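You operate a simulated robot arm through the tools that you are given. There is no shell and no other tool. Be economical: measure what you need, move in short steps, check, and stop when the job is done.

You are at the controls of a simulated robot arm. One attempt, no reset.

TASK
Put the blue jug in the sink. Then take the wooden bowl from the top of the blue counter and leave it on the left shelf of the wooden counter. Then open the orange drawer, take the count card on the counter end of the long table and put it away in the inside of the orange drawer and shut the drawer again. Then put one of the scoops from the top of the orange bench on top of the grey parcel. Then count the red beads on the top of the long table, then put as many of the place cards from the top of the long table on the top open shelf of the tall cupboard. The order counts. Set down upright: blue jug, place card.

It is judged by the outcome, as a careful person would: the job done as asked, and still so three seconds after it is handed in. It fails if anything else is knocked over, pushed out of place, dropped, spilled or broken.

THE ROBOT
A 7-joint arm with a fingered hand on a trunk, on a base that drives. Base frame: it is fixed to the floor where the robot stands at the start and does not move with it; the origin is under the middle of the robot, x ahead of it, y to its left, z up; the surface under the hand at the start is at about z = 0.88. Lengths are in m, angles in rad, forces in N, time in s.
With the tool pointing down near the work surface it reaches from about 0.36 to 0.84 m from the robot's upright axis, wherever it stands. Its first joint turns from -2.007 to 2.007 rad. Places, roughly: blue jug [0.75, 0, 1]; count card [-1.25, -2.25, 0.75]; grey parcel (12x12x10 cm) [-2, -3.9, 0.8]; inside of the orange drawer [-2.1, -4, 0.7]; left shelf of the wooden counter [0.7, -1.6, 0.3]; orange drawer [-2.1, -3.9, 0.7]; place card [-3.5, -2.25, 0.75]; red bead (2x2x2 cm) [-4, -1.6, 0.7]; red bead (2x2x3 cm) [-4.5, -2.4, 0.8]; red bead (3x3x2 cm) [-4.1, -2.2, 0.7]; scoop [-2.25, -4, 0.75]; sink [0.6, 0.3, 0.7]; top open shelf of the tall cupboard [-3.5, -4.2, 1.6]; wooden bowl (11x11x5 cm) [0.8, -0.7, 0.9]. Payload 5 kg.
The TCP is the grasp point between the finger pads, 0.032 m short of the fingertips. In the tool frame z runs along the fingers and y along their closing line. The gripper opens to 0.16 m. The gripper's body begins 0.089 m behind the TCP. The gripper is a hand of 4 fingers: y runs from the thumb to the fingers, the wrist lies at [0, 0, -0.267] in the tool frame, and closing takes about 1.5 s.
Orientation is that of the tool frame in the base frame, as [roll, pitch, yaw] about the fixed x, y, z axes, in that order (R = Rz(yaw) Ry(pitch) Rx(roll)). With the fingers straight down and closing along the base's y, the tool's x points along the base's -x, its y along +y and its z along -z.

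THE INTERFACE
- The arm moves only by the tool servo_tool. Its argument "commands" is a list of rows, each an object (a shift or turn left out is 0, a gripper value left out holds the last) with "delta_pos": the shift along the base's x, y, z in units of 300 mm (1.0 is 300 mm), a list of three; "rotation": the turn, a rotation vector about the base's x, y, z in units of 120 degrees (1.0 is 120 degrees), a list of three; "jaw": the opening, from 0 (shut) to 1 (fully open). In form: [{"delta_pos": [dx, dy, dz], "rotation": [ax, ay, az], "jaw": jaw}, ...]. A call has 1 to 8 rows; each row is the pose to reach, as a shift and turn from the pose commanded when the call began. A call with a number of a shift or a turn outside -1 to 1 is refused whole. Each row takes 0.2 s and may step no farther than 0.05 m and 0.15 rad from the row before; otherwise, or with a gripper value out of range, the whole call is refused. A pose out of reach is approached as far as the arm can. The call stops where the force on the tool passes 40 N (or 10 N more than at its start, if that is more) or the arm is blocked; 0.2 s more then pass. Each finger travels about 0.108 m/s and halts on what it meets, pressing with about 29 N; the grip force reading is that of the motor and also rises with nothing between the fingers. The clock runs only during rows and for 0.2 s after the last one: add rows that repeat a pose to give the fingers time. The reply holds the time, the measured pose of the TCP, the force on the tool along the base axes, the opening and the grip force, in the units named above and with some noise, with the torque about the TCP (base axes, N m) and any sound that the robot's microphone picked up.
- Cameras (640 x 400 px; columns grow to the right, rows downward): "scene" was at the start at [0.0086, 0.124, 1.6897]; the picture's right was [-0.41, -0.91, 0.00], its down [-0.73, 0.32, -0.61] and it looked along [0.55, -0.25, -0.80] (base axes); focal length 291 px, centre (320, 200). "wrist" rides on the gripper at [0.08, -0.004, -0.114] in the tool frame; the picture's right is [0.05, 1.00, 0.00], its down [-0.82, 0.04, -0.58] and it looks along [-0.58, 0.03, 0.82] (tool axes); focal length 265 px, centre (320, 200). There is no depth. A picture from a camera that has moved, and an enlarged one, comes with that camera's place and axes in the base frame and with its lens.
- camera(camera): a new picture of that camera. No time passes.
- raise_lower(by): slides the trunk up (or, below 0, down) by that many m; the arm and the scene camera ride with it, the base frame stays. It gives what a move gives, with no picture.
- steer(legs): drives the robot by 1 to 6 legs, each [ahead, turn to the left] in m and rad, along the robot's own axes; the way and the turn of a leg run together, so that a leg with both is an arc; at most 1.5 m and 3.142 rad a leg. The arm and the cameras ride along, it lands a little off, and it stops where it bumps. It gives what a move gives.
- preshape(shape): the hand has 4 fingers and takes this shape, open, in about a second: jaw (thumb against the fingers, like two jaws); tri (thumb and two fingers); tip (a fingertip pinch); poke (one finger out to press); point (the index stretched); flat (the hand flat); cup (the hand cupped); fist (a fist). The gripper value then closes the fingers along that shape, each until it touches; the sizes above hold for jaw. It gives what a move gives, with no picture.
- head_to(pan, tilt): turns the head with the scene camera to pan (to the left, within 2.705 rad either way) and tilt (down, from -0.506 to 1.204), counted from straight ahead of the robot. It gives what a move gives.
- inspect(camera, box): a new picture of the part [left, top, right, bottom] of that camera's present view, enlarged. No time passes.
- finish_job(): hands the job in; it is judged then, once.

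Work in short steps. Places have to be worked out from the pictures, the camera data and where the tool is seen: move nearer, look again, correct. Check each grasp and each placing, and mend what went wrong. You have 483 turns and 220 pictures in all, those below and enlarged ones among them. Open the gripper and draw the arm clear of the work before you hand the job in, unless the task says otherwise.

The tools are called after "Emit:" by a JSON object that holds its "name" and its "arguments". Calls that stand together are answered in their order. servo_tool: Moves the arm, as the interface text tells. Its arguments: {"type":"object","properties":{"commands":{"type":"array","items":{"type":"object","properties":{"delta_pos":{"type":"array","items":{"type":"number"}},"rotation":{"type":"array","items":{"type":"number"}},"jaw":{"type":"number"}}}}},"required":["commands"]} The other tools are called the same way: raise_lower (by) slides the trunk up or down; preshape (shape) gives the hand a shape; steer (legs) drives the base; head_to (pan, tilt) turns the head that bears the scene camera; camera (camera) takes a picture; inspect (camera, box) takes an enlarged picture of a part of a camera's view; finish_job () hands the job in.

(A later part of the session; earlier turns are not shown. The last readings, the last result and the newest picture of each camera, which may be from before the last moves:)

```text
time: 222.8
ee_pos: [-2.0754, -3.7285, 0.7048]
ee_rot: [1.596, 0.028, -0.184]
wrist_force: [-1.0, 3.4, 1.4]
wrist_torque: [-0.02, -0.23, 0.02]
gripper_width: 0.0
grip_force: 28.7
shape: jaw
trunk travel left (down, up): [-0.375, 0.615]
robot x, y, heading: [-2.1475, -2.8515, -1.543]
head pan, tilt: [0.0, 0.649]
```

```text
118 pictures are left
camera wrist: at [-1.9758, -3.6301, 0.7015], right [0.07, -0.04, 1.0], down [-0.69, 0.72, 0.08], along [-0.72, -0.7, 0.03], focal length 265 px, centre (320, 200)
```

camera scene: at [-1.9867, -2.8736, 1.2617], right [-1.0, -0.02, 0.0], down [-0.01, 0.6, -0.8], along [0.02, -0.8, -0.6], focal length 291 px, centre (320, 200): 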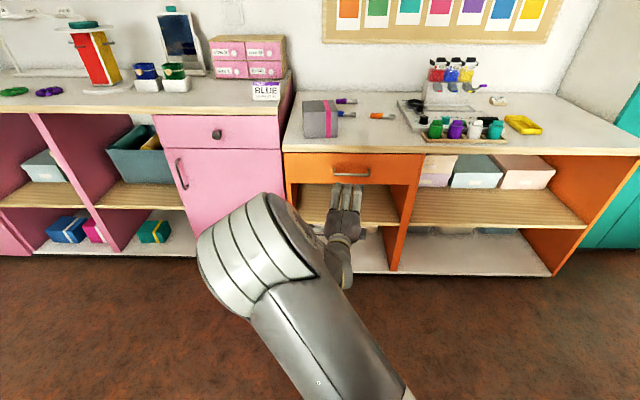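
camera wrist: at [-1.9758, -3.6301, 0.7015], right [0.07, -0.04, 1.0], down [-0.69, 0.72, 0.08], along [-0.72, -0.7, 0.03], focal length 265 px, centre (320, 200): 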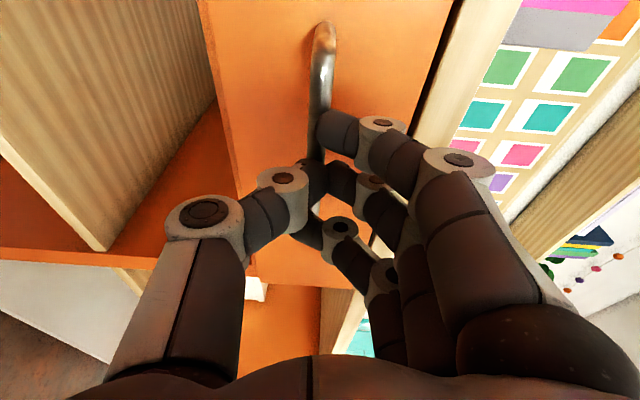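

Hand closed at the bar. I pull back a few centimetres and see if the drawer follows.

Emit:
{"name": "servo_tool", "arguments": {"commands": [{"delta_pos": [0, 0.05, 0]}, {"delta_pos": [0, 0.1, 0]}, {"delta_pos": [0, 0.15, 0]}, {"delta_pos": [0, 0.2, 0]}]}}

Emit:
{"name": "inspect", "arguments": {"camera": "scene", "box": [270, 100, 450, 220]}}

Emit:
{"name": "camera", "arguments": {"camera": "wrist"}}

```text
time: 223.8
ee_pos: [-2.0735, -3.6686, 0.704]
ee_rot: [1.596, 0.029, -0.193]
wrist_force: [0.8, -0.4, -0.2]
wrist_torque: [-0.01, 0.01, -0.01]
gripper_width: 0.0002
grip_force: 29.3
shape: jaw
trunk travel left (down, up): [-0.375, 0.615]
robot x, y, heading: [-2.1473, -2.8474, -1.548]
head pan, tilt: [0.0, 0.649]
```

```text
3.33 times, centred on (360, 160) of scene
camera zoom: at [-1.9868, -2.8738, 1.2617], right [-1.0, -0.02, 0.0], down [-0.01, 0.6, -0.8], along [0.02, -0.8, -0.6], focal length 971 px, centre (187, 333)
```

zoom: 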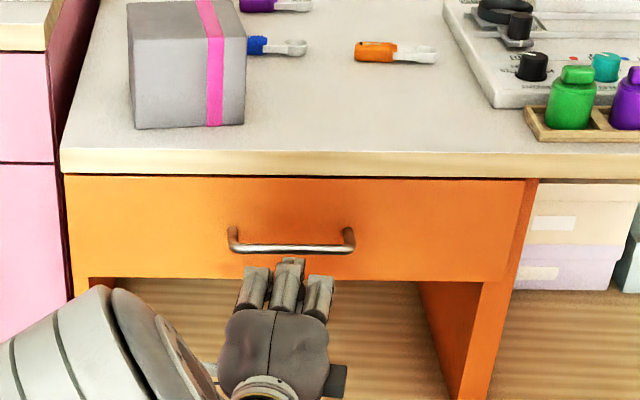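

```text
116 pictures are left
camera wrist: at [-1.9734, -3.5716, 0.7014], right [0.07, -0.04, 1.0], down [-0.69, 0.72, 0.08], along [-0.72, -0.69, 0.03], focal length 265 px, centre (320, 200)
```

wrist: 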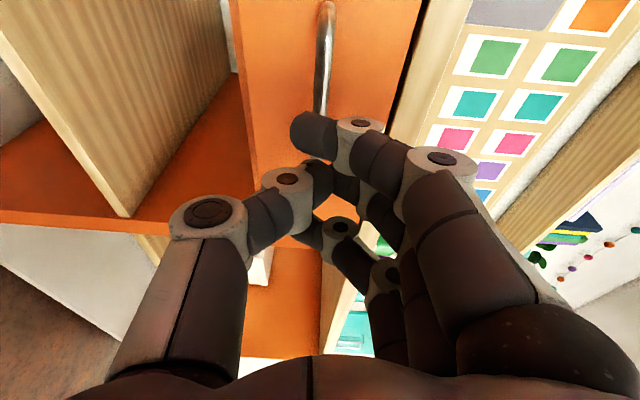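

Missed; the bar is deeper, y≈−3.775. I reopen, go in further and close again.

Emit:
{"name": "servo_tool", "arguments": {"commands": [{"jaw": 0.45}, {"jaw": 0.45}, {"jaw": 0.45}, {"delta_pos": [0.0, -0.12, 0], "jaw": 0.45}, {"delta_pos": [0, -0.22, 0], "jaw": 0.45}, {"delta_pos": [0, -0.28, 0], "jaw": 0.45}, {"delta_pos": [0, -0.31, 0], "jaw": 0.45}, {"delta_pos": [0, -0.31, 0], "jaw": 0.45}]}}

Emit:
{"name": "camera", "arguments": {"camera": "wrist"}}

```text
time: 225.7
ee_pos: [-2.0768, -3.7605, 0.7054]
ee_rot: [1.596, 0.028, -0.185]
wrist_force: [-0.5, -0.1, -0.4]
wrist_torque: [-0.01, 0.02, -0.01]
gripper_width: 0.0719
grip_force: 0.1
shape: jaw
trunk travel left (down, up): [-0.375, 0.615]
robot x, y, heading: [-2.1431, -2.8454, -1.542]
head pan, tilt: [0.0, 0.649]
```

```text
115 pictures are left
camera wrist: at [-1.9771, -3.6628, 0.7029], right [0.07, -0.04, 1.0], down [-0.69, 0.72, 0.08], along [-0.72, -0.7, 0.03], focal length 265 px, centre (320, 200)
```

wrist: 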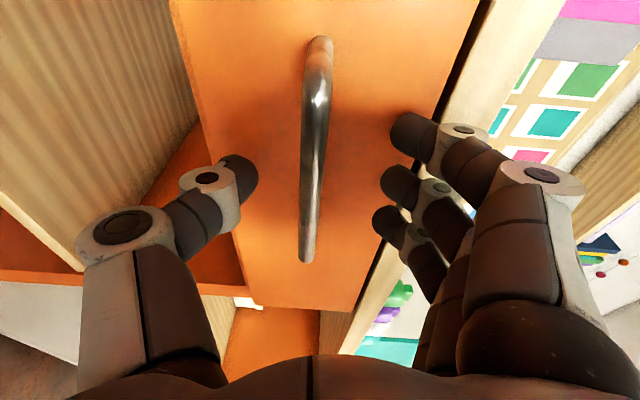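

Bar well centred. I close on it.

Emit:
{"name": "servo_tool", "arguments": {"commands": [{"jaw": 0.25}, {"jaw": 0.1}, {"jaw": 0.0}, {"jaw": 0.0}, {"jaw": 0.0}]}}

Emit:
{"name": "camera", "arguments": {"camera": "wrist"}}

```text
time: 226.8
ee_pos: [-2.0768, -3.761, 0.7036]
ee_rot: [1.595, 0.028, -0.187]
wrist_force: [-0.3, -3.8, -3.4]
wrist_torque: [0.0, 0.12, 0.05]
gripper_width: 0.0
grip_force: 29.3
shape: jaw
trunk travel left (down, up): [-0.375, 0.615]
robot x, y, heading: [-2.1443, -2.8445, -1.546]
head pan, tilt: [0.0, 0.649]
```

```text
114 pictures are left
camera wrist: at [-1.9773, -3.663, 0.7019], right [0.07, -0.04, 1.0], down [-0.69, 0.72, 0.08], along [-0.72, -0.7, 0.03], focal length 265 px, centre (320, 200)
```

wrist: 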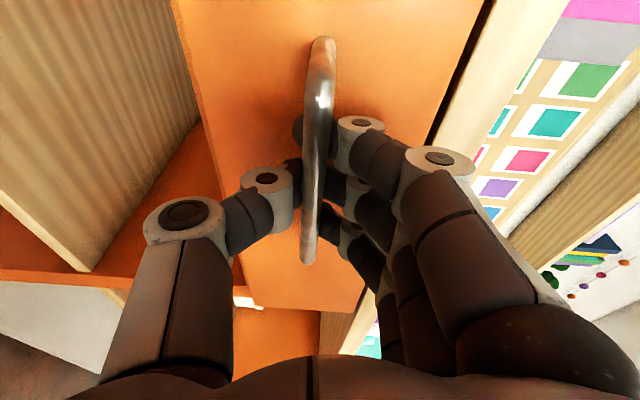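

The fingertips are hooked behind the bar. I pull steadily.

Emit:
{"name": "servo_tool", "arguments": {"commands": [{"delta_pos": [0, 0.08, 0]}, {"delta_pos": [0, 0.16, 0]}, {"delta_pos": [0, 0.24, 0]}, {"delta_pos": [0, 0.32, 0]}, {"delta_pos": [0, 0.4, 0]}, {"delta_pos": [0, 0.48, 0]}]}}

Emit:
{"name": "inspect", "arguments": {"camera": "scene", "box": [240, 80, 480, 240]}}

```text
time: 228.2
ee_pos: [-2.0687, -3.6189, 0.7062]
ee_rot: [1.595, 0.029, -0.198]
wrist_force: [-10.7, 1.3, -2.5]
wrist_torque: [-0.08, 0.11, 0.03]
gripper_width: 0.0
grip_force: 29.4
shape: jaw
out of reach, approached as far as the arm can: row 5, 6
trunk travel left (down, up): [-0.375, 0.615]
robot x, y, heading: [-2.1456, -2.8469, -1.549]
head pan, tilt: [0.0, 0.649]
```

```text
2.50 times, centred on (360, 160) of scene
camera zoom: at [-1.9875, -2.8741, 1.2618], right [-1.0, -0.02, 0.0], down [-0.01, 0.6, -0.8], along [0.02, -0.8, -0.6], focal length 728 px, centre (220, 300)
```

zoom: 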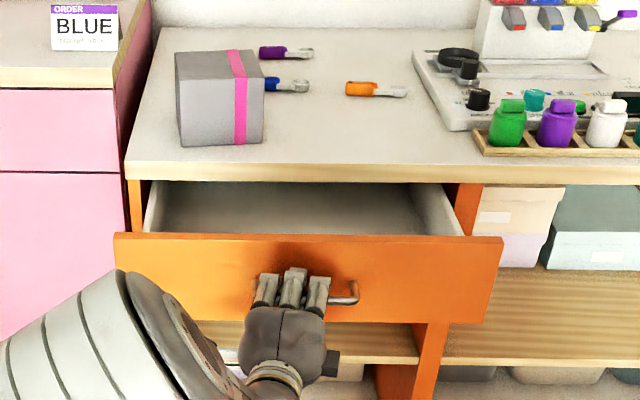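

The drawer opened about 14 cm. I open it further by driving back 8 cm.

Emit:
{"name": "steer", "arguments": {"legs": [[-0.08, 0]]}}

Emit:
{"name": "inspect", "arguments": {"camera": "scene", "box": [240, 80, 480, 240]}}

```text
time: 229.3
ee_pos: [-2.0676, -3.5368, 0.7054]
ee_rot: [1.595, 0.029, -0.195]
wrist_force: [-9.6, 0.5, -3.9]
wrist_torque: [-0.04, 0.16, 0.02]
gripper_width: 0.0
grip_force: 29.3
shape: jaw
trunk travel left (down, up): [-0.375, 0.615]
robot x, y, heading: [-2.1424, -2.7684, -1.549]
head pan, tilt: [0.0, 0.649]
```

```text
2.50 times, centred on (360, 160) of scene
camera zoom: at [-1.9894, -2.7927, 1.2618], right [-1.0, -0.03, 0.0], down [-0.01, 0.6, -0.8], along [0.02, -0.8, -0.6], focal length 728 px, centre (220, 300)
```

zoom: 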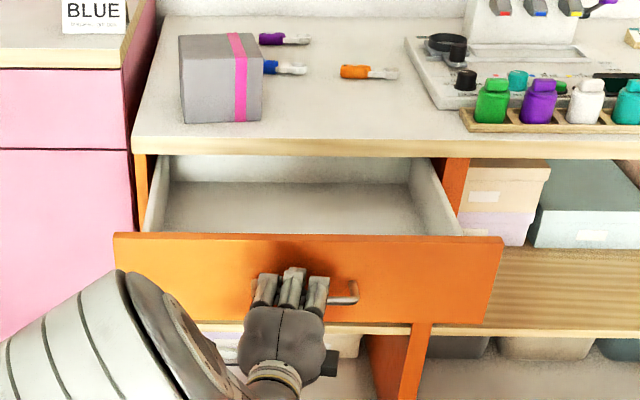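

Drawer is open about 22 cm. I release the bar and try drawing the hand back.

Emit:
{"name": "servo_tool", "arguments": {"commands": [{"jaw": 0.3}, {"jaw": 0.5}, {"jaw": 0.5}, {"jaw": 0.5}, {"delta_pos": [0, 0.05, 0]}, {"delta_pos": [0, 0.1, 0]}, {"delta_pos": [0, 0.15, 0]}]}}

Emit:
{"name": "camera", "arguments": {"camera": "wrist"}}

Emit:
{"name": "head_to", "arguments": {"pan": -2.5, "tilt": 0.6}}

Emit:
{"name": "camera", "arguments": {"camera": "scene"}}

```text
time: 230.9
ee_pos: [-2.0679, -3.4913, 0.7061]
ee_rot: [1.595, 0.03, -0.2]
wrist_force: [0.2, 0.5, 0.2]
wrist_torque: [-0.01, 0.0, 0.03]
gripper_width: 0.0793
grip_force: 0.0
shape: jaw
trunk travel left (down, up): [-0.375, 0.615]
robot x, y, heading: [-2.1533, -2.7676, -1.542]
head pan, tilt: [0.0, 0.649]
```

```text
111 pictures are left
camera wrist: at [-1.9672, -3.395, 0.7028], right [0.07, -0.04, 1.0], down [-0.68, 0.73, 0.08], along [-0.73, -0.69, 0.03], focal length 265 px, centre (320, 200)
```

wrist: 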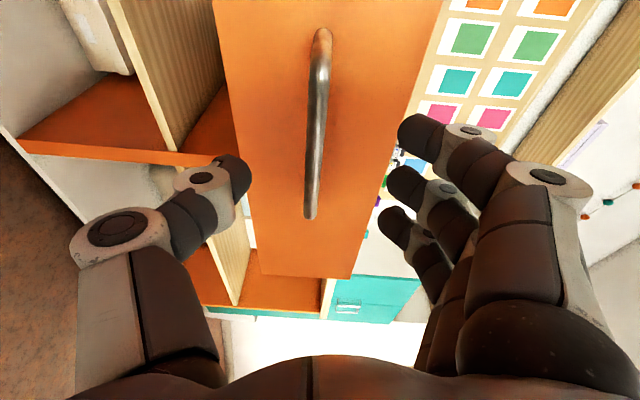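

```text
time: 233.2
ee_pos: [-2.0679, -3.4919, 0.7065]
ee_rot: [1.594, 0.029, -0.2]
wrist_force: [0.7, -0.1, 0.3]
wrist_torque: [0.04, 0.01, -0.02]
gripper_width: 0.0792
grip_force: 0.1
shape: jaw
trunk travel left (down, up): [-0.375, 0.615]
robot x, y, heading: [-2.147, -2.7687, -1.55]
head pan, tilt: [-2.499, 0.6]
```

```text
110 pictures are left
camera scene: at [-2.0456, -2.6362, 1.266], right [0.79, 0.62, 0.0], down [0.35, -0.44, -0.83], along [-0.51, 0.65, -0.56], focal length 291 px, centre (320, 200)
```

scene: 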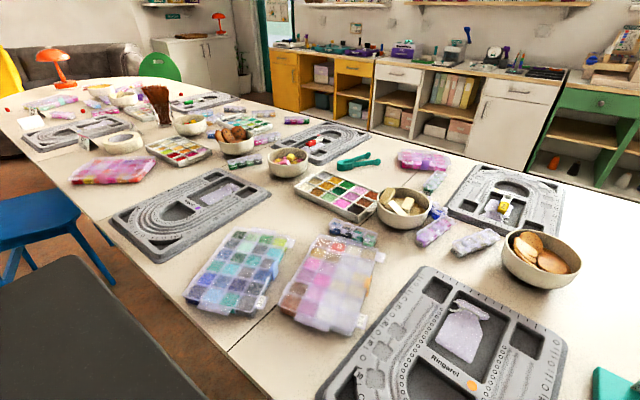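

Hand is clear of the bar. I raise the trunk, move slightly ahead off the table, and drive to face the card end of the table from this aisle.

Emit:
{"name": "raise_lower", "arguments": {"by": 0.35}}

Emit:
{"name": "steer", "arguments": {"legs": [[0.12, 0], [0, 1.55], [0.85, 0], [0, 1.571]]}}

Emit:
{"name": "head_to", "arguments": {"pan": 0.0, "tilt": 0.8}}

Emit:
{"name": "camera", "arguments": {"camera": "scene"}}

```text
time: 236.6
ee_pos: [-2.0672, -3.4919, 1.0557]
ee_rot: [1.595, 0.029, -0.201]
wrist_force: [-0.5, 0.0, 0.8]
wrist_torque: [-0.01, 0.02, 0.0]
gripper_width: 0.0791
grip_force: 0.1
shape: jaw
trunk travel left (down, up): [-0.725, 0.265]
robot x, y, heading: [-2.1489, -2.7638, -1.549]
head pan, tilt: [-2.499, 0.6]
```

```text
time: 249.5
ee_pos: [-1.3703, -2.163, 1.0557]
ee_rot: [1.595, 0.03, 2.922]
wrist_force: [-0.4, -0.3, -0.1]
wrist_torque: [-0.02, 0.01, 0.0]
gripper_width: 0.079
grip_force: 0.0
shape: jaw
trunk travel left (down, up): [-0.725, 0.265]
robot x, y, heading: [-1.3075, -2.8812, 1.576]
head pan, tilt: [-2.499, 0.6]
```

```text
time: 251.8
ee_pos: [-1.3713, -2.1638, 1.0557]
ee_rot: [1.595, 0.029, 2.921]
wrist_force: [0.3, -0.2, -0.3]
wrist_torque: [0.03, 0.01, 0.02]
gripper_width: 0.0789
grip_force: 0.2
shape: jaw
trunk travel left (down, up): [-0.725, 0.265]
robot x, y, heading: [-1.303, -2.8898, 1.572]
head pan, tilt: [0.0, 0.799]
```

```text
109 pictures are left
camera scene: at [-1.4623, -2.8715, 1.5991], right [1.0, 0.0, 0.0], down [0.0, -0.72, -0.7], along [0.0, 0.7, -0.72], focal length 291 px, centre (320, 200)
```

scene: 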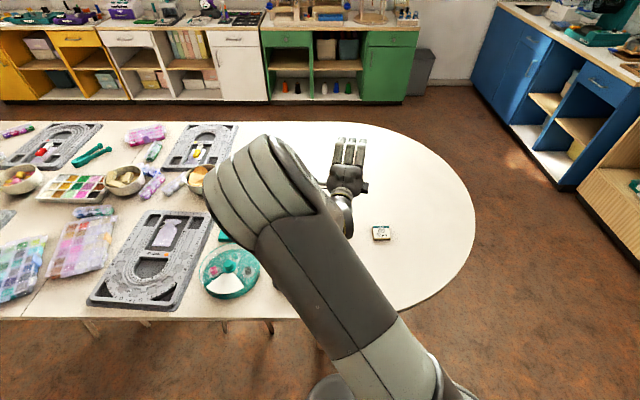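

Card is at about (−1.238, −2.21). I turn the hand back to pointing straight down.

Emit:
{"name": "servo_tool", "arguments": {"commands": [{"rotation": [-0.041, -0.0328, 0.041]}, {"rotation": [-0.082, -0.0656, 0.082]}, {"rotation": [-0.123, -0.0984, 0.123]}, {"rotation": [-0.164, -0.1312, 0.164]}, {"rotation": [-0.205, -0.164, 0.205]}, {"rotation": [-0.246, -0.1968, 0.246]}, {"rotation": [-0.287, -0.2296, 0.287]}, {"rotation": [-0.328, -0.2624, 0.328]}]}}

Emit:
{"name": "servo_tool", "arguments": {"commands": [{"rotation": [-0.041, -0.0328, 0.041]}, {"rotation": [-0.082, -0.0656, 0.082]}, {"rotation": [-0.123, -0.0984, 0.123]}, {"rotation": [-0.164, -0.1312, 0.164]}, {"rotation": [-0.205, -0.164, 0.205]}, {"rotation": [-0.246, -0.1968, 0.246]}, {"rotation": [-0.287, -0.2296, 0.287]}, {"rotation": [-0.328, -0.2624, 0.328]}]}}

Emit:
{"name": "camera", "arguments": {"camera": "scene"}}

Emit:
{"name": "camera", "arguments": {"camera": "wrist"}}

```text
time: 253.8
ee_pos: [-1.5478, -2.2072, 1.0591]
ee_rot: [2.393, 0.414, -2.164]
wrist_force: [-2.0, -0.4, -0.6]
wrist_torque: [0.02, -0.1, -0.06]
gripper_width: 0.0801
grip_force: 0.1
shape: jaw
out of reach, approached as far as the arm can: row 1, 2, 3, 4, 5
trunk travel left (down, up): [-0.725, 0.265]
robot x, y, heading: [-1.3064, -2.8865, 1.572]
head pan, tilt: [0.0, 0.799]
stopped in row 8: the arm was blocked; the commanded pose is now the measured one
```

```text
time: 255.6
ee_pos: [-1.543, -2.2042, 1.0579]
ee_rot: [3.044, -0.168, -1.35]
wrist_force: [-0.5, 0.2, -0.4]
wrist_torque: [-0.03, 0.01, -0.02]
gripper_width: 0.0799
grip_force: 0.0
shape: jaw
trunk travel left (down, up): [-0.725, 0.265]
robot x, y, heading: [-1.3054, -2.8891, 1.572]
head pan, tilt: [0.0, 0.799]
```

```text
108 pictures are left
camera scene: at [-1.4629, -2.8707, 1.599], right [1.0, 0.0, 0.0], down [0.0, -0.72, -0.7], along [0.0, 0.7, -0.72], focal length 291 px, centre (320, 200)
```

scene: 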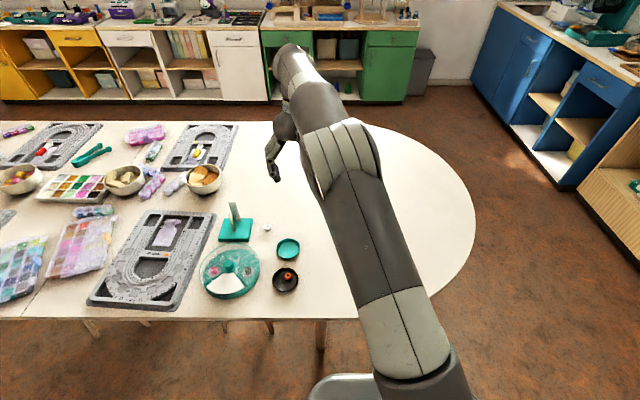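

```text
107 pictures are left
camera wrist: at [-1.5166, -2.2591, 1.1833], right [-0.96, -0.25, 0.1], down [-0.18, 0.88, 0.44], along [-0.2, 0.4, -0.89], focal length 265 px, centre (320, 200)
```

wrist: 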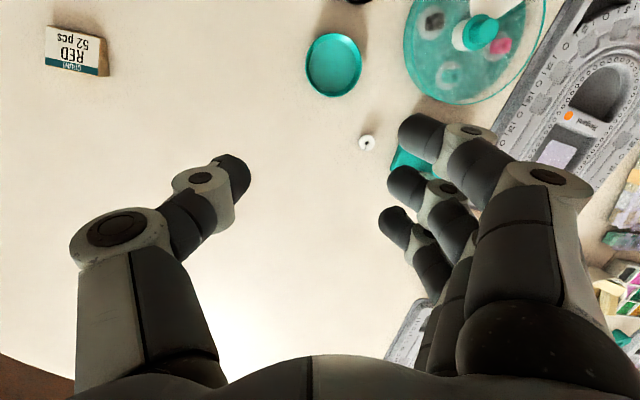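

Nearly down and the card is visible. I finish levelling and move above the card.

Emit:
{"name": "servo_tool", "arguments": {"commands": [{"delta_pos": [0.12, 0, 0], "rotation": [0.0285, -0.0126, -0.0352]}, {"delta_pos": [0.25, 0, 0], "rotation": [0.057, -0.0251, -0.0703]}, {"delta_pos": [0.4, 0, -0.05], "rotation": [0.0855, -0.0377, -0.1055]}, {"delta_pos": [0.55, -0.01, -0.1], "rotation": [0.0855, -0.0377, -0.1055]}, {"delta_pos": [0.7, -0.02, -0.15], "rotation": [0.0855, -0.0377, -0.1055]}, {"delta_pos": [0.85, -0.02, -0.25], "rotation": [0.0855, -0.0377, -0.1055]}, {"delta_pos": [1.0, -0.03, -0.3], "rotation": [0.0855, -0.0377, -0.1055]}, {"delta_pos": [1.0, -0.03, -0.3], "rotation": [0.0855, -0.0377, -0.1055]}]}}

Emit:
{"name": "camera", "arguments": {"camera": "wrist"}}

```text
refused: row 6 steps farther than a row can; nothing moved
```

```text
106 pictures are left
camera wrist: at [-1.5166, -2.2591, 1.1833], right [-0.96, -0.25, 0.1], down [-0.18, 0.88, 0.44], along [-0.2, 0.4, -0.89], focal length 265 px, centre (320, 200)
```

wrist: 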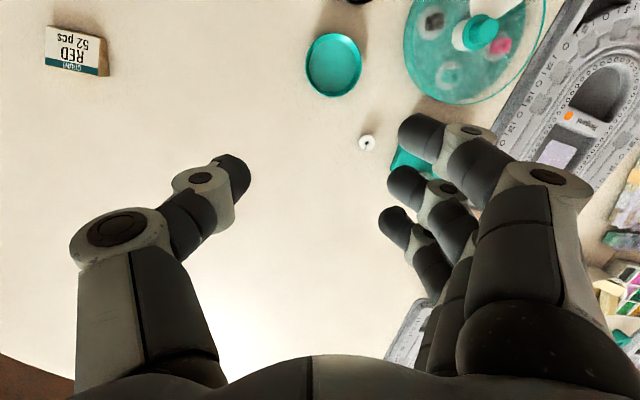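

One row was too long; I resend with smaller steps.

Emit:
{"name": "servo_tool", "arguments": {"commands": [{"delta_pos": [0.12, 0, 0], "rotation": [0.0285, -0.0126, -0.0352]}, {"delta_pos": [0.25, 0, 0], "rotation": [0.057, -0.0251, -0.0703]}, {"delta_pos": [0.38, 0, -0.05], "rotation": [0.0855, -0.0377, -0.1055]}, {"delta_pos": [0.52, -0.01, -0.1], "rotation": [0.0855, -0.0377, -0.1055]}, {"delta_pos": [0.66, -0.01, -0.15], "rotation": [0.0855, -0.0377, -0.1055]}, {"delta_pos": [0.8, -0.02, -0.2], "rotation": [0.0855, -0.0377, -0.1055]}, {"delta_pos": [0.94, -0.02, -0.25], "rotation": [0.0855, -0.0377, -0.1055]}, {"delta_pos": [1.0, -0.02, -0.35], "rotation": [0.0855, -0.0377, -0.1055]}]}}

Emit:
{"name": "camera", "arguments": {"camera": "wrist"}}

```text
time: 257.4
ee_pos: [-1.2423, -2.2112, 0.9534]
ee_rot: [3.14, 0.004, -1.58]
wrist_force: [0.9, -0.9, 0.9]
wrist_torque: [0.02, 0.0, 0.02]
gripper_width: 0.0802
grip_force: 0.1
shape: jaw
trunk travel left (down, up): [-0.725, 0.265]
robot x, y, heading: [-1.3087, -2.8911, 1.578]
head pan, tilt: [0.0, 0.799]
```

```text
105 pictures are left
camera wrist: at [-1.2403, -2.2917, 1.0672], right [-1.0, -0.04, 0.0], down [-0.04, 0.81, 0.58], along [-0.03, 0.58, -0.81], focal length 265 px, centre (320, 200)
```

wrist: 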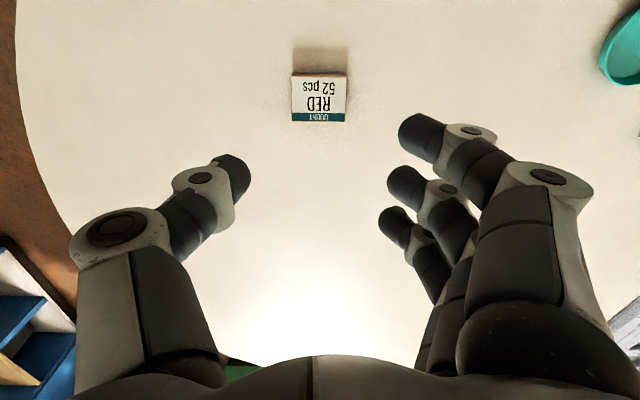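

Card is directly below, about 6 cm wide along x, aligned with the closing line. I open to 0.1 m and descend.

Emit:
{"name": "servo_tool", "arguments": {"commands": [{"delta_pos": [0, 0, -0.15], "jaw": 0.65}, {"delta_pos": [0, 0, -0.3], "jaw": 0.65}, {"delta_pos": [0, 0, -0.45], "jaw": 0.65}, {"delta_pos": [0, 0, -0.52], "jaw": 0.65}, {"delta_pos": [0, 0, -0.52], "jaw": 0.65}]}}

Emit:
{"name": "camera", "arguments": {"camera": "wrist"}}

```text
time: 258.6
ee_pos: [-1.2445, -2.2103, 0.797]
ee_rot: [-3.14, 0.004, -1.581]
wrist_force: [-0.5, -0.4, 0.4]
wrist_torque: [-0.01, -0.02, 0.01]
gripper_width: 0.1035
grip_force: 0.0
shape: jaw
trunk travel left (down, up): [-0.725, 0.265]
robot x, y, heading: [-1.3069, -2.891, 1.574]
head pan, tilt: [0.0, 0.799]
```

```text
104 pictures are left
camera wrist: at [-1.2414, -2.2906, 0.9109], right [-1.0, -0.04, 0.0], down [-0.03, 0.81, 0.58], along [-0.02, 0.58, -0.81], focal length 265 px, centre (320, 200)
```

wrist: 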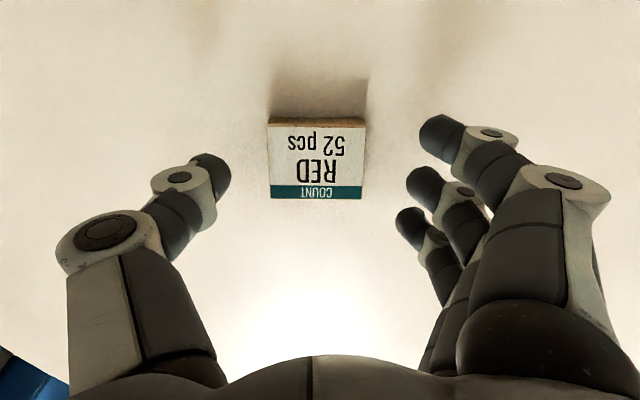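

Centred. I lower the last 2 cm and close.

Emit:
{"name": "servo_tool", "arguments": {"commands": [{"delta_pos": [0, 0.01, -0.03]}, {"delta_pos": [0, 0.01, -0.06]}, {"delta_pos": [0, 0.01, -0.075]}, {"delta_pos": [0, 0.01, -0.075], "jaw": 0.4}, {"delta_pos": [0, 0.01, -0.075], "jaw": 0.3}, {"delta_pos": [0, 0.01, -0.075], "jaw": 0.2}, {"delta_pos": [0, 0.01, -0.075], "jaw": 0.2}]}}

Emit:
{"name": "camera", "arguments": {"camera": "wrist"}}

```text
time: 260.1
ee_pos: [-1.243, -2.2077, 0.7762]
ee_rot: [-3.14, 0.003, -1.582]
wrist_force: [0.6, 0.6, 0.5]
wrist_torque: [-0.02, 0.02, 0.01]
gripper_width: 0.0426
grip_force: 29.1
shape: jaw
trunk travel left (down, up): [-0.725, 0.265]
robot x, y, heading: [-1.305, -2.8885, 1.58]
head pan, tilt: [0.0, 0.799]
```

```text
103 pictures are left
camera wrist: at [-1.2399, -2.2875, 0.8895], right [-1.0, -0.04, 0.0], down [-0.03, 0.81, 0.58], along [-0.02, 0.58, -0.81], focal length 265 px, centre (320, 200)
```

wrist: 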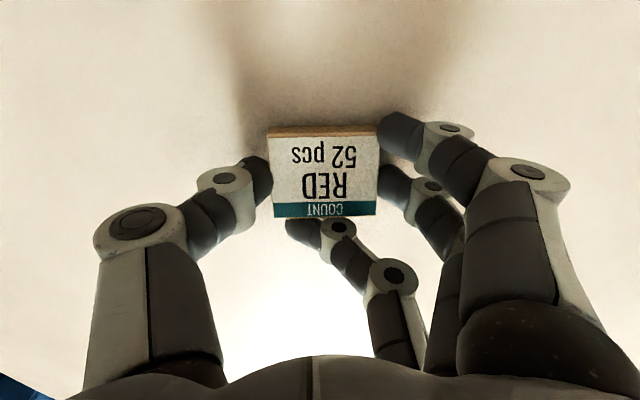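

Gripped firmly. I lift and drive back toward the open drawer.

Emit:
{"name": "servo_tool", "arguments": {"commands": [{"delta_pos": [0, 0, 0.12]}, {"delta_pos": [0, 0, 0.27]}, {"delta_pos": [0, 0, 0.42]}, {"delta_pos": [0, -0.05, 0.57]}, {"delta_pos": [0, -0.15, 0.7]}, {"delta_pos": [0, -0.25, 0.8]}, {"delta_pos": [0, -0.3, 0.9]}]}}

Emit:
{"name": "camera", "arguments": {"camera": "wrist"}}

Emit:
{"name": "steer", "arguments": {"legs": [[0, 1.565], [0.75, 0], [0, 1.571]]}}

Emit:
{"name": "camera", "arguments": {"camera": "scene"}}

```text
time: 261.8
ee_pos: [-1.2423, -2.2999, 1.045]
ee_rot: [-3.141, 0.004, -1.58]
wrist_force: [-0.9, -0.5, -0.4]
wrist_torque: [0.0, 0.0, -0.01]
gripper_width: 0.0427
grip_force: 29.4
shape: jaw
trunk travel left (down, up): [-0.725, 0.265]
robot x, y, heading: [-1.3069, -2.8934, 1.571]
head pan, tilt: [0.0, 0.799]
```

```text
102 pictures are left
camera wrist: at [-1.2405, -2.3801, 1.1587], right [-1.0, -0.04, 0.0], down [-0.03, 0.81, 0.58], along [-0.02, 0.58, -0.81], focal length 265 px, centre (320, 200)
```

wrist: 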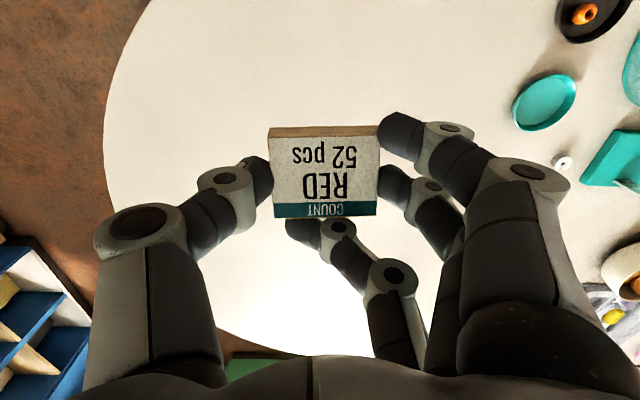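

```text
time: 273.5
ee_pos: [-2.1253, -3.4733, 1.0447]
ee_rot: [3.141, 0.004, 1.553]
wrist_force: [0.4, -0.1, -1.0]
wrist_torque: [0.0, -0.03, 0.0]
gripper_width: 0.0426
grip_force: 29.4
shape: jaw
trunk travel left (down, up): [-0.725, 0.265]
robot x, y, heading: [-2.0543, -2.8857, -1.577]
head pan, tilt: [0.0, 0.799]
```

```text
101 pictures are left
camera scene: at [-1.9012, -2.908, 1.5991], right [-1.0, 0.0, 0.0], down [0.0, 0.72, -0.7], along [0.0, -0.7, -0.72], focal length 291 px, centre (320, 200)
```

scene: 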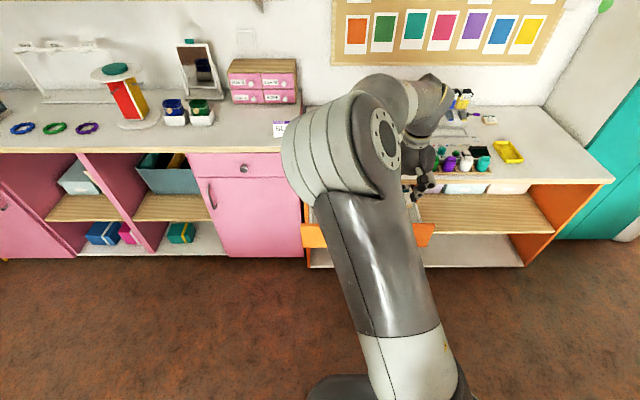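

I check the drawer from the wrist camera.

Emit:
{"name": "camera", "arguments": {"camera": "wrist"}}

```text
100 pictures are left
camera wrist: at [-2.1301, -3.3925, 1.1583], right [1.0, 0.03, 0.0], down [0.03, -0.81, 0.58], along [0.02, -0.58, -0.81], focal length 265 px, centre (320, 200)
```

wrist: 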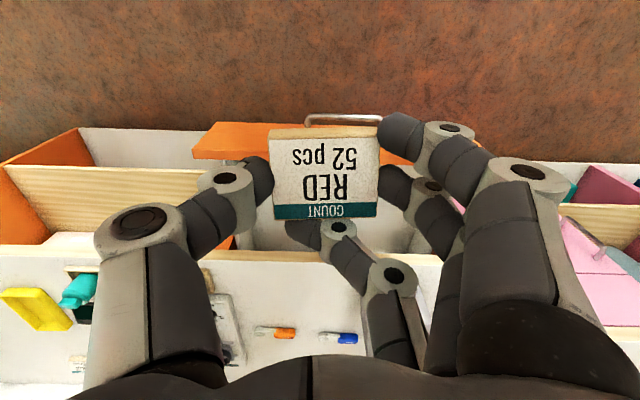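

Drawer interior spans about y −3.61…−3.78, centre x≈−2.1. I move the base 0.1 m ahead and bring the card above it.

Emit:
{"name": "steer", "arguments": {"legs": [[0.1, 0]]}}

Emit:
{"name": "servo_tool", "arguments": {"commands": [{"delta_pos": [0.03, -0.12, 0]}, {"delta_pos": [0.06, -0.24, -0.05]}, {"delta_pos": [0.08, -0.37, -0.15]}, {"delta_pos": [0.08, -0.4, -0.3]}, {"delta_pos": [0.08, -0.4, -0.45]}, {"delta_pos": [0.08, -0.4, -0.6]}, {"delta_pos": [0.08, -0.4, -0.6]}]}}

Emit:
{"name": "camera", "arguments": {"camera": "wrist"}}

Emit:
{"name": "camera", "arguments": {"camera": "scene"}}

```text
time: 274.6
ee_pos: [-2.1267, -3.5746, 1.0434]
ee_rot: [-3.14, 0.001, 1.552]
wrist_force: [-0.2, -0.1, -0.7]
wrist_torque: [0.06, 0.0, 0.03]
gripper_width: 0.0426
grip_force: 29.0
shape: jaw
trunk travel left (down, up): [-0.725, 0.265]
robot x, y, heading: [-2.0603, -2.9836, -1.579]
head pan, tilt: [0.0, 0.799]
```

```text
time: 276.2
ee_pos: [-2.1026, -3.6913, 0.8604]
ee_rot: [3.141, 0.003, 1.554]
wrist_force: [0.0, 0.3, -1.3]
wrist_torque: [0.01, 0.02, 0.0]
gripper_width: 0.0428
grip_force: 29.4
shape: jaw
trunk travel left (down, up): [-0.725, 0.265]
robot x, y, heading: [-2.0577, -2.9829, -1.575]
head pan, tilt: [0.0, 0.799]
```

```text
99 pictures are left
camera wrist: at [-2.1069, -3.6097, 0.9756], right [1.0, 0.03, 0.0], down [0.03, -0.81, 0.58], along [0.02, -0.58, -0.81], focal length 265 px, centre (320, 200)
```

wrist: 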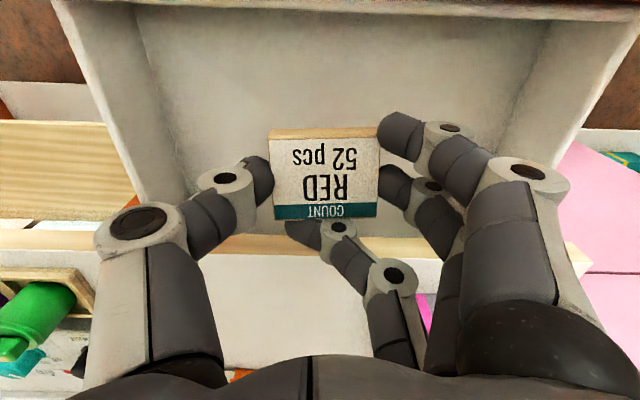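

```text
98 pictures are left
camera scene: at [-1.9019, -3.008, 1.5991], right [-1.0, 0.0, 0.0], down [0.0, 0.72, -0.7], along [0.0, -0.7, -0.72], focal length 291 px, centre (320, 200)
```

scene: 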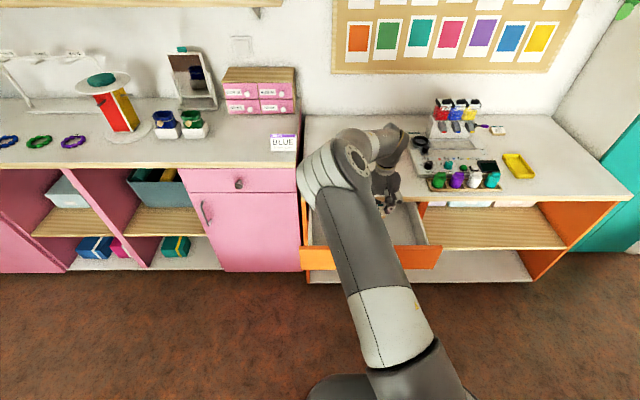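

Good clearance on all sides. I lower into the drawer until the card touches bottom.

Emit:
{"name": "servo_tool", "arguments": {"commands": [{"delta_pos": [0, 0, -0.1]}, {"delta_pos": [0, 0, -0.2]}, {"delta_pos": [0, 0, -0.3]}, {"delta_pos": [0, 0, -0.4]}, {"delta_pos": [0, 0, -0.45]}]}}

Emit:
{"name": "camera", "arguments": {"camera": "wrist"}}

```text
time: 277.4
ee_pos: [-2.1038, -3.6949, 0.7275]
ee_rot: [3.141, 0.003, 1.553]
wrist_force: [-0.3, 0.3, 0.0]
wrist_torque: [-0.02, 0.01, 0.02]
gripper_width: 0.0423
grip_force: 28.6
shape: jaw
trunk travel left (down, up): [-0.725, 0.265]
robot x, y, heading: [-2.0592, -2.9875, -1.576]
head pan, tilt: [0.0, 0.799]
```

```text
97 pictures are left
camera wrist: at [-2.1069, -3.6134, 0.8422], right [1.0, 0.03, 0.0], down [0.03, -0.81, 0.58], along [0.02, -0.58, -0.81], focal length 265 px, centre (320, 200)
```

wrist: 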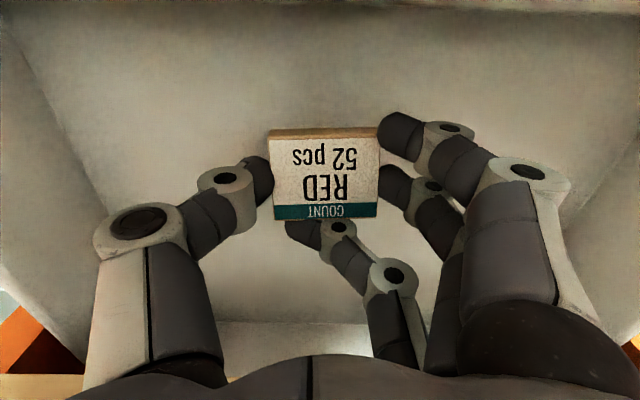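

Inside the drawer; I go on in small steps to contact.

Emit:
{"name": "servo_tool", "arguments": {"commands": [{"delta_pos": [0, 0, -0.025]}, {"delta_pos": [0, 0, -0.05]}, {"delta_pos": [0, 0, -0.075]}, {"delta_pos": [0, 0, -0.1]}, {"delta_pos": [0, 0, -0.125]}, {"delta_pos": [0, 0, -0.15]}]}}

Emit:
{"name": "camera", "arguments": {"camera": "wrist"}}

```text
time: 278.9
ee_pos: [-2.1042, -3.695, 0.6905]
ee_rot: [3.141, 0.012, 1.555]
wrist_force: [-0.3, -0.2, 37.6]
wrist_torque: [0.47, -0.76, -0.02]
gripper_width: 0.0438
grip_force: 29.6
shape: jaw
trunk travel left (down, up): [-0.725, 0.265]
robot x, y, heading: [-2.0576, -2.9874, -1.576]
head pan, tilt: [0.0, 0.799]
```

```text
96 pictures are left
camera wrist: at [-2.1074, -3.613, 0.8032], right [1.0, 0.03, 0.0], down [0.03, -0.81, 0.59], along [0.02, -0.59, -0.81], focal length 265 px, centre (320, 200)
```

wrist: 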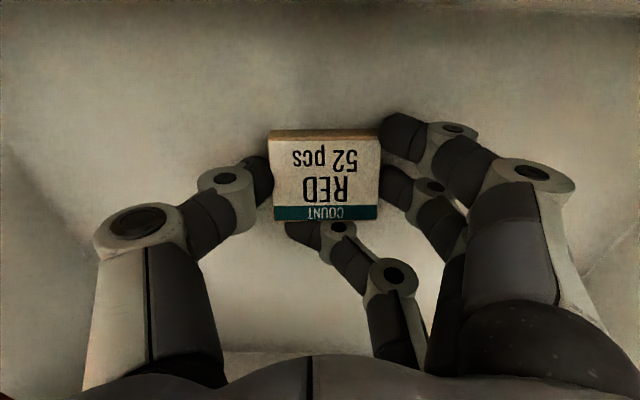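

Bottom reached (38 N). I ease up 3 mm, open, and rise out of the drawer.

Emit:
{"name": "servo_tool", "arguments": {"commands": [{"delta_pos": [0, 0, 0.025]}, {"delta_pos": [0, 0, 0.025], "jaw": 0.4}, {"delta_pos": [0, 0, 0.025], "jaw": 0.55}, {"delta_pos": [0, 0, 0.025], "jaw": 0.65}, {"delta_pos": [0, 0, 0.025], "jaw": 0.65}]}}

Emit:
{"name": "servo_tool", "arguments": {"commands": [{"delta_pos": [0, 0, 0.1]}, {"delta_pos": [0, 0, 0.25]}, {"delta_pos": [0, 0, 0.4]}, {"delta_pos": [0, 0, 0.55]}, {"delta_pos": [0, 0, 0.7]}, {"delta_pos": [0, 0, 0.85]}, {"delta_pos": [0, 0.15, 0.95]}]}}

Emit:
{"name": "camera", "arguments": {"camera": "wrist"}}

```text
time: 280.1
ee_pos: [-2.1029, -3.6941, 0.6908]
ee_rot: [3.141, 0.004, 1.554]
wrist_force: [0.1, -0.1, 0.2]
wrist_torque: [0.01, 0.02, -0.01]
gripper_width: 0.1035
grip_force: 0.0
shape: jaw
trunk travel left (down, up): [-0.725, 0.265]
robot x, y, heading: [-2.0577, -2.9819, -1.575]
head pan, tilt: [0.0, 0.799]
```

```text
refused: row 7 steps farther than a row can; nothing moved
```

```text
95 pictures are left
camera wrist: at [-2.1069, -3.6122, 0.8053], right [1.0, 0.03, 0.0], down [0.03, -0.81, 0.58], along [0.02, -0.58, -0.81], focal length 265 px, centre (320, 200)
```

wrist: 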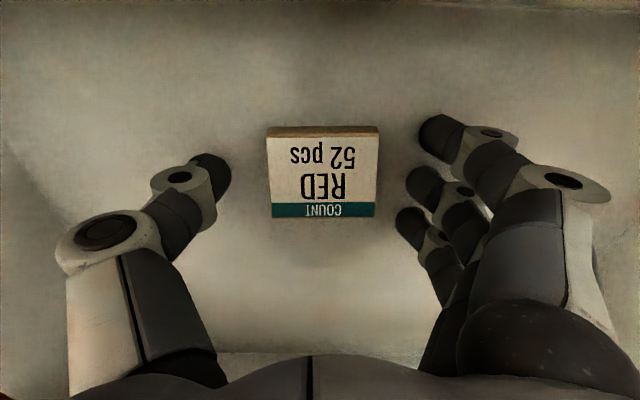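

The card rests in the drawer. I rise out, then come down in front of the drawer to push it shut.

Emit:
{"name": "servo_tool", "arguments": {"commands": [{"delta_pos": [0, 0, 0.1]}, {"delta_pos": [0, 0, 0.25]}, {"delta_pos": [0, 0, 0.4]}, {"delta_pos": [0, 0, 0.55]}, {"delta_pos": [0, 0, 0.7]}, {"delta_pos": [0, 0, 0.8]}, {"delta_pos": [0.02, 0.13, 0.82]}, {"delta_pos": [0.05, 0.27, 0.82]}]}}

Emit:
{"name": "servo_tool", "arguments": {"commands": [{"delta_pos": [0, 0.14, 0], "jaw": 0.3}, {"delta_pos": [0, 0.28, 0], "jaw": 0.0}, {"delta_pos": [0, 0.42, 0], "jaw": 0.0}, {"delta_pos": [0, 0.5, -0.05], "jaw": 0.0}, {"delta_pos": [0.0, 0.5, -0.2], "jaw": 0.0}]}}

Emit:
{"name": "camera", "arguments": {"camera": "wrist"}}

Emit:
{"name": "camera", "arguments": {"camera": "scene"}}

```text
time: 281.9
ee_pos: [-2.0864, -3.6126, 0.9377]
ee_rot: [3.141, 0.005, 1.553]
wrist_force: [0.4, 0.0, 0.3]
wrist_torque: [-0.01, -0.03, 0.03]
gripper_width: 0.1038
grip_force: 0.1
shape: jaw
trunk travel left (down, up): [-0.725, 0.265]
robot x, y, heading: [-2.0626, -2.9871, -1.579]
head pan, tilt: [0.0, 0.799]
```

```text
time: 283.1
ee_pos: [-2.0887, -3.4623, 0.8758]
ee_rot: [-3.141, 0.003, 1.554]
wrist_force: [-0.4, -0.1, 0.0]
wrist_torque: [-0.01, 0.0, 0.01]
gripper_width: 0.0
grip_force: 29.2
shape: jaw
trunk travel left (down, up): [-0.725, 0.265]
robot x, y, heading: [-2.0587, -2.984, -1.58]
head pan, tilt: [0.0, 0.799]
```

```text
94 pictures are left
camera wrist: at [-2.0928, -3.382, 0.9903], right [1.0, 0.03, 0.0], down [0.03, -0.81, 0.58], along [0.02, -0.58, -0.81], focal length 265 px, centre (320, 200)
```

wrist: 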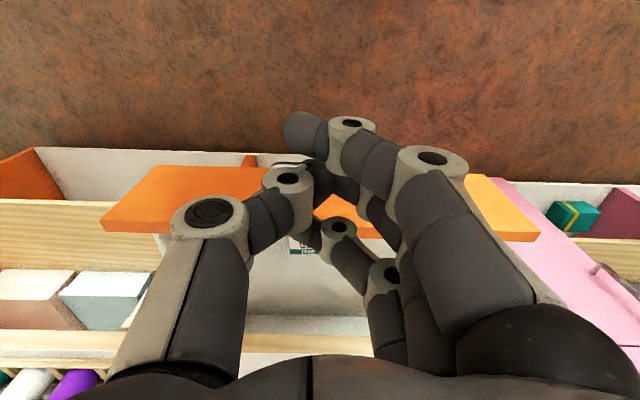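

```text
93 pictures are left
camera scene: at [-1.902, -3.0089, 1.5992], right [-1.0, 0.0, 0.0], down [0.0, 0.72, -0.7], along [0.0, -0.7, -0.72], focal length 291 px, centre (320, 200)
```

scene: 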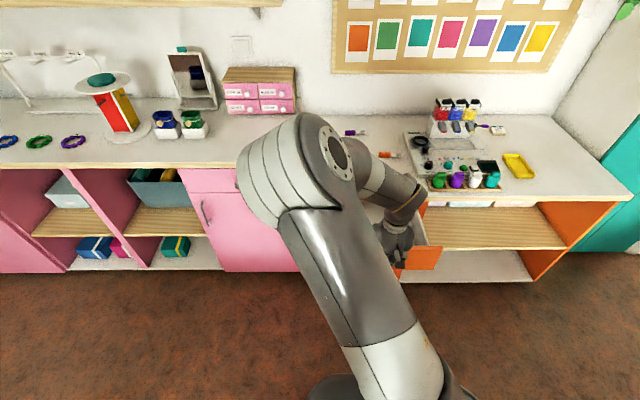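

I lower to handle height in front of the drawer and push gently toward −y.

Emit:
{"name": "servo_tool", "arguments": {"commands": [{"delta_pos": [0.05, 0, -0.15]}, {"delta_pos": [0.05, 0, -0.3]}, {"delta_pos": [0.05, 0, -0.45]}, {"delta_pos": [0.05, 0, -0.51]}, {"delta_pos": [0.05, -0.1, -0.51]}, {"delta_pos": [0.05, -0.2, -0.51]}, {"delta_pos": [0.05, -0.3, -0.51]}, {"delta_pos": [0.05, -0.4, -0.51]}]}}

Emit:
{"name": "camera", "arguments": {"camera": "scene"}}

```text
time: 284.9
ee_pos: [-2.0732, -3.5841, 0.7232]
ee_rot: [3.141, 0.002, 1.551]
wrist_force: [-0.4, 0.0, -0.1]
wrist_torque: [0.02, -0.01, 0.01]
gripper_width: 0.0
grip_force: 29.2
shape: jaw
trunk travel left (down, up): [-0.725, 0.265]
robot x, y, heading: [-2.0592, -2.9846, -1.575]
head pan, tilt: [0.0, 0.799]
```

```text
92 pictures are left
camera scene: at [-1.902, -3.0086, 1.5991], right [-1.0, 0.0, 0.0], down [0.0, 0.72, -0.7], along [0.0, -0.7, -0.72], focal length 291 px, centre (320, 200)
```

scene: 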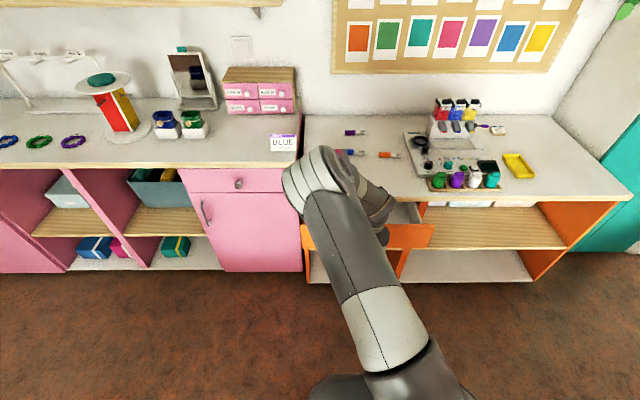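

The drawer is moving. I keep pushing until it stops.

Emit:
{"name": "servo_tool", "arguments": {"commands": [{"delta_pos": [0, -0.1, 0]}, {"delta_pos": [0, -0.2, 0]}, {"delta_pos": [0, -0.3, 0]}, {"delta_pos": [0, -0.4, 0]}, {"delta_pos": [0, -0.46, 0]}, {"delta_pos": [0, -0.52, 0]}, {"delta_pos": [0, -0.58, 0]}]}}

Emit:
{"name": "inspect", "arguments": {"camera": "scene", "box": [280, 110, 460, 290]}}

```text
time: 286.2
ee_pos: [-2.0715, -3.7244, 0.7228]
ee_rot: [3.141, -0.018, 1.559]
wrist_force: [3.1, 14.4, 10.3]
wrist_torque: [-0.15, 0.08, -0.08]
gripper_width: 0.0
grip_force: 28.9
shape: jaw
trunk travel left (down, up): [-0.725, 0.265]
robot x, y, heading: [-2.0601, -2.984, -1.573]
head pan, tilt: [0.0, 0.799]
stopped in row 6: the force on the tool passed its limit at 47 N (the readings are from after the stop); the commanded pose is now the measured one
```

```text
2.22 times, centred on (370, 200) of scene
camera zoom: at [-1.9012, -3.0053, 1.5993], right [-1.0, 0.0, 0.0], down [0.0, 0.72, -0.7], along [0.0, -0.7, -0.72], focal length 648 px, centre (209, 200)
```

zoom: 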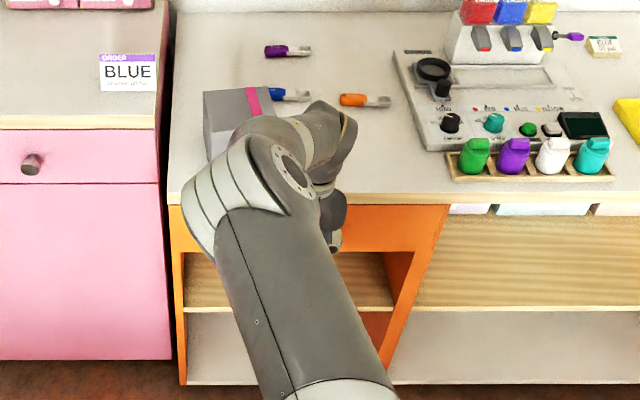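

It stopped. I back away and look whether the drawer is flush.

Emit:
{"name": "servo_tool", "arguments": {"commands": [{"delta_pos": [0, 0.12, 0]}, {"delta_pos": [0, 0.25, 0]}, {"delta_pos": [0, 0.38, 0]}, {"delta_pos": [0, 0.5, 0.05]}, {"delta_pos": [0, 0.5, 0.2]}, {"delta_pos": [0, 0.5, 0.35]}, {"delta_pos": [0, 0.5, 0.5]}, {"delta_pos": [0, 0.5, 0.65]}]}}

Emit:
{"name": "camera", "arguments": {"camera": "wrist"}}

Emit:
{"name": "inspect", "arguments": {"camera": "scene", "box": [280, 110, 460, 290]}}

```text
time: 288.0
ee_pos: [-2.0725, -3.5757, 0.9172]
ee_rot: [3.141, -0.016, 1.558]
wrist_force: [0.0, 0.3, 0.0]
wrist_torque: [0.03, -0.01, 0.01]
gripper_width: 0.0
grip_force: 28.8
shape: jaw
trunk travel left (down, up): [-0.725, 0.265]
robot x, y, heading: [-2.0549, -2.9803, -1.575]
head pan, tilt: [0.0, 0.799]
```

```text
90 pictures are left
camera wrist: at [-2.0768, -3.4952, 1.0321], right [1.0, 0.04, 0.0], down [0.03, -0.82, 0.56], along [0.02, -0.56, -0.83], focal length 265 px, centre (320, 200)
```

wrist: 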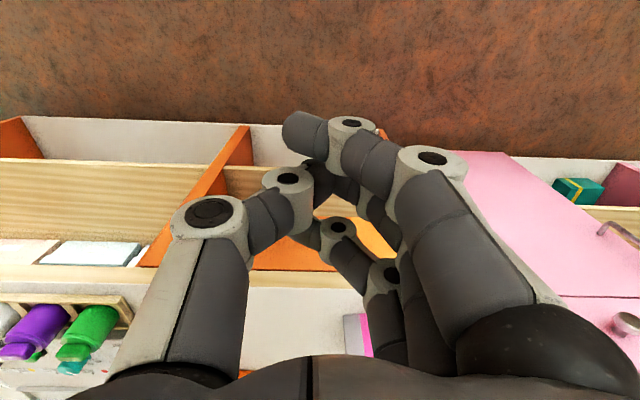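

```text
2.22 times, centred on (370, 200) of scene
camera zoom: at [-1.9019, -3.007, 1.599], right [-1.0, 0.0, 0.0], down [0.0, 0.72, -0.7], along [0.0, -0.7, -0.72], focal length 648 px, centre (209, 200)
```

zoom: 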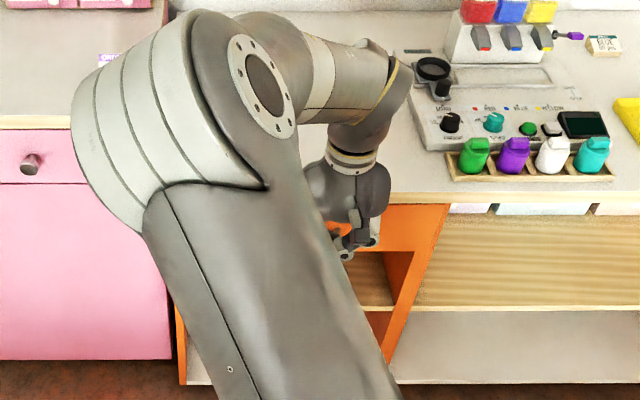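

The drawer looks shut. Next the scoop: I raise the hand and drive closer to the bench.

Emit:
{"name": "servo_tool", "arguments": {"commands": [{"delta_pos": [-0.05, 0.0, 0.15], "jaw": 0.5}, {"delta_pos": [-0.15, 0.0, 0.3]}, {"delta_pos": [-0.25, 0.0, 0.42]}, {"delta_pos": [-0.35, 0.0, 0.55]}, {"delta_pos": [-0.45, 0.0, 0.68]}, {"delta_pos": [-0.45, 0.0, 0.75]}]}}

Emit:
{"name": "inspect", "arguments": {"camera": "scene", "box": [280, 110, 460, 290]}}

Emit:
{"name": "steer", "arguments": {"legs": [[0.33, 0]]}}

Emit:
{"name": "camera", "arguments": {"camera": "wrist"}}

```text
refused: row 2 steps farther than a row can; nothing moved
```

```text
2.22 times, centred on (370, 200) of scene
camera zoom: at [-1.9019, -3.007, 1.599], right [-1.0, 0.0, 0.0], down [0.0, 0.72, -0.7], along [0.0, -0.7, -0.72], focal length 648 px, centre (209, 200)
```

zoom: 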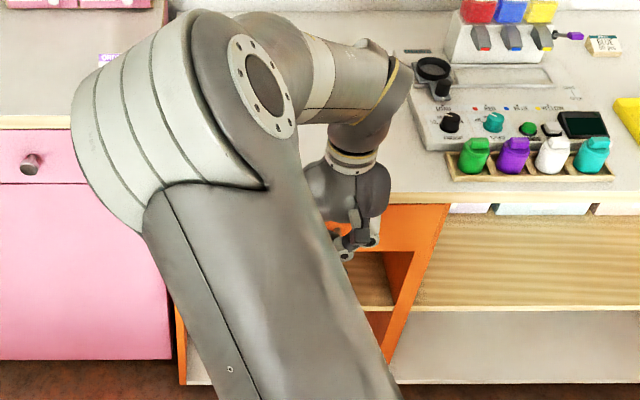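

```text
time: 290.2
ee_pos: [-2.0762, -3.9036, 0.9155]
ee_rot: [3.141, -0.015, 1.554]
wrist_force: [-0.3, -0.7, 0.4]
wrist_torque: [0.02, -0.01, -0.03]
gripper_width: 0.0
grip_force: 29.1
shape: jaw
trunk travel left (down, up): [-0.725, 0.265]
robot x, y, heading: [-2.0604, -3.3125, -1.572]
head pan, tilt: [0.0, 0.799]
```

```text
87 pictures are left
camera wrist: at [-2.0804, -3.8236, 1.0313], right [1.0, 0.04, 0.0], down [0.03, -0.82, 0.56], along [0.02, -0.56, -0.83], focal length 265 px, centre (320, 200)
```

wrist: 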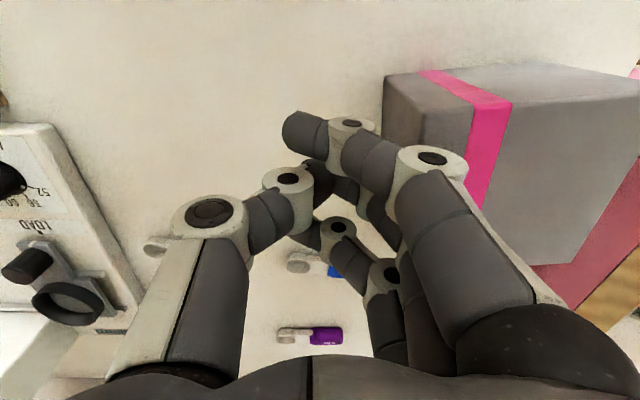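

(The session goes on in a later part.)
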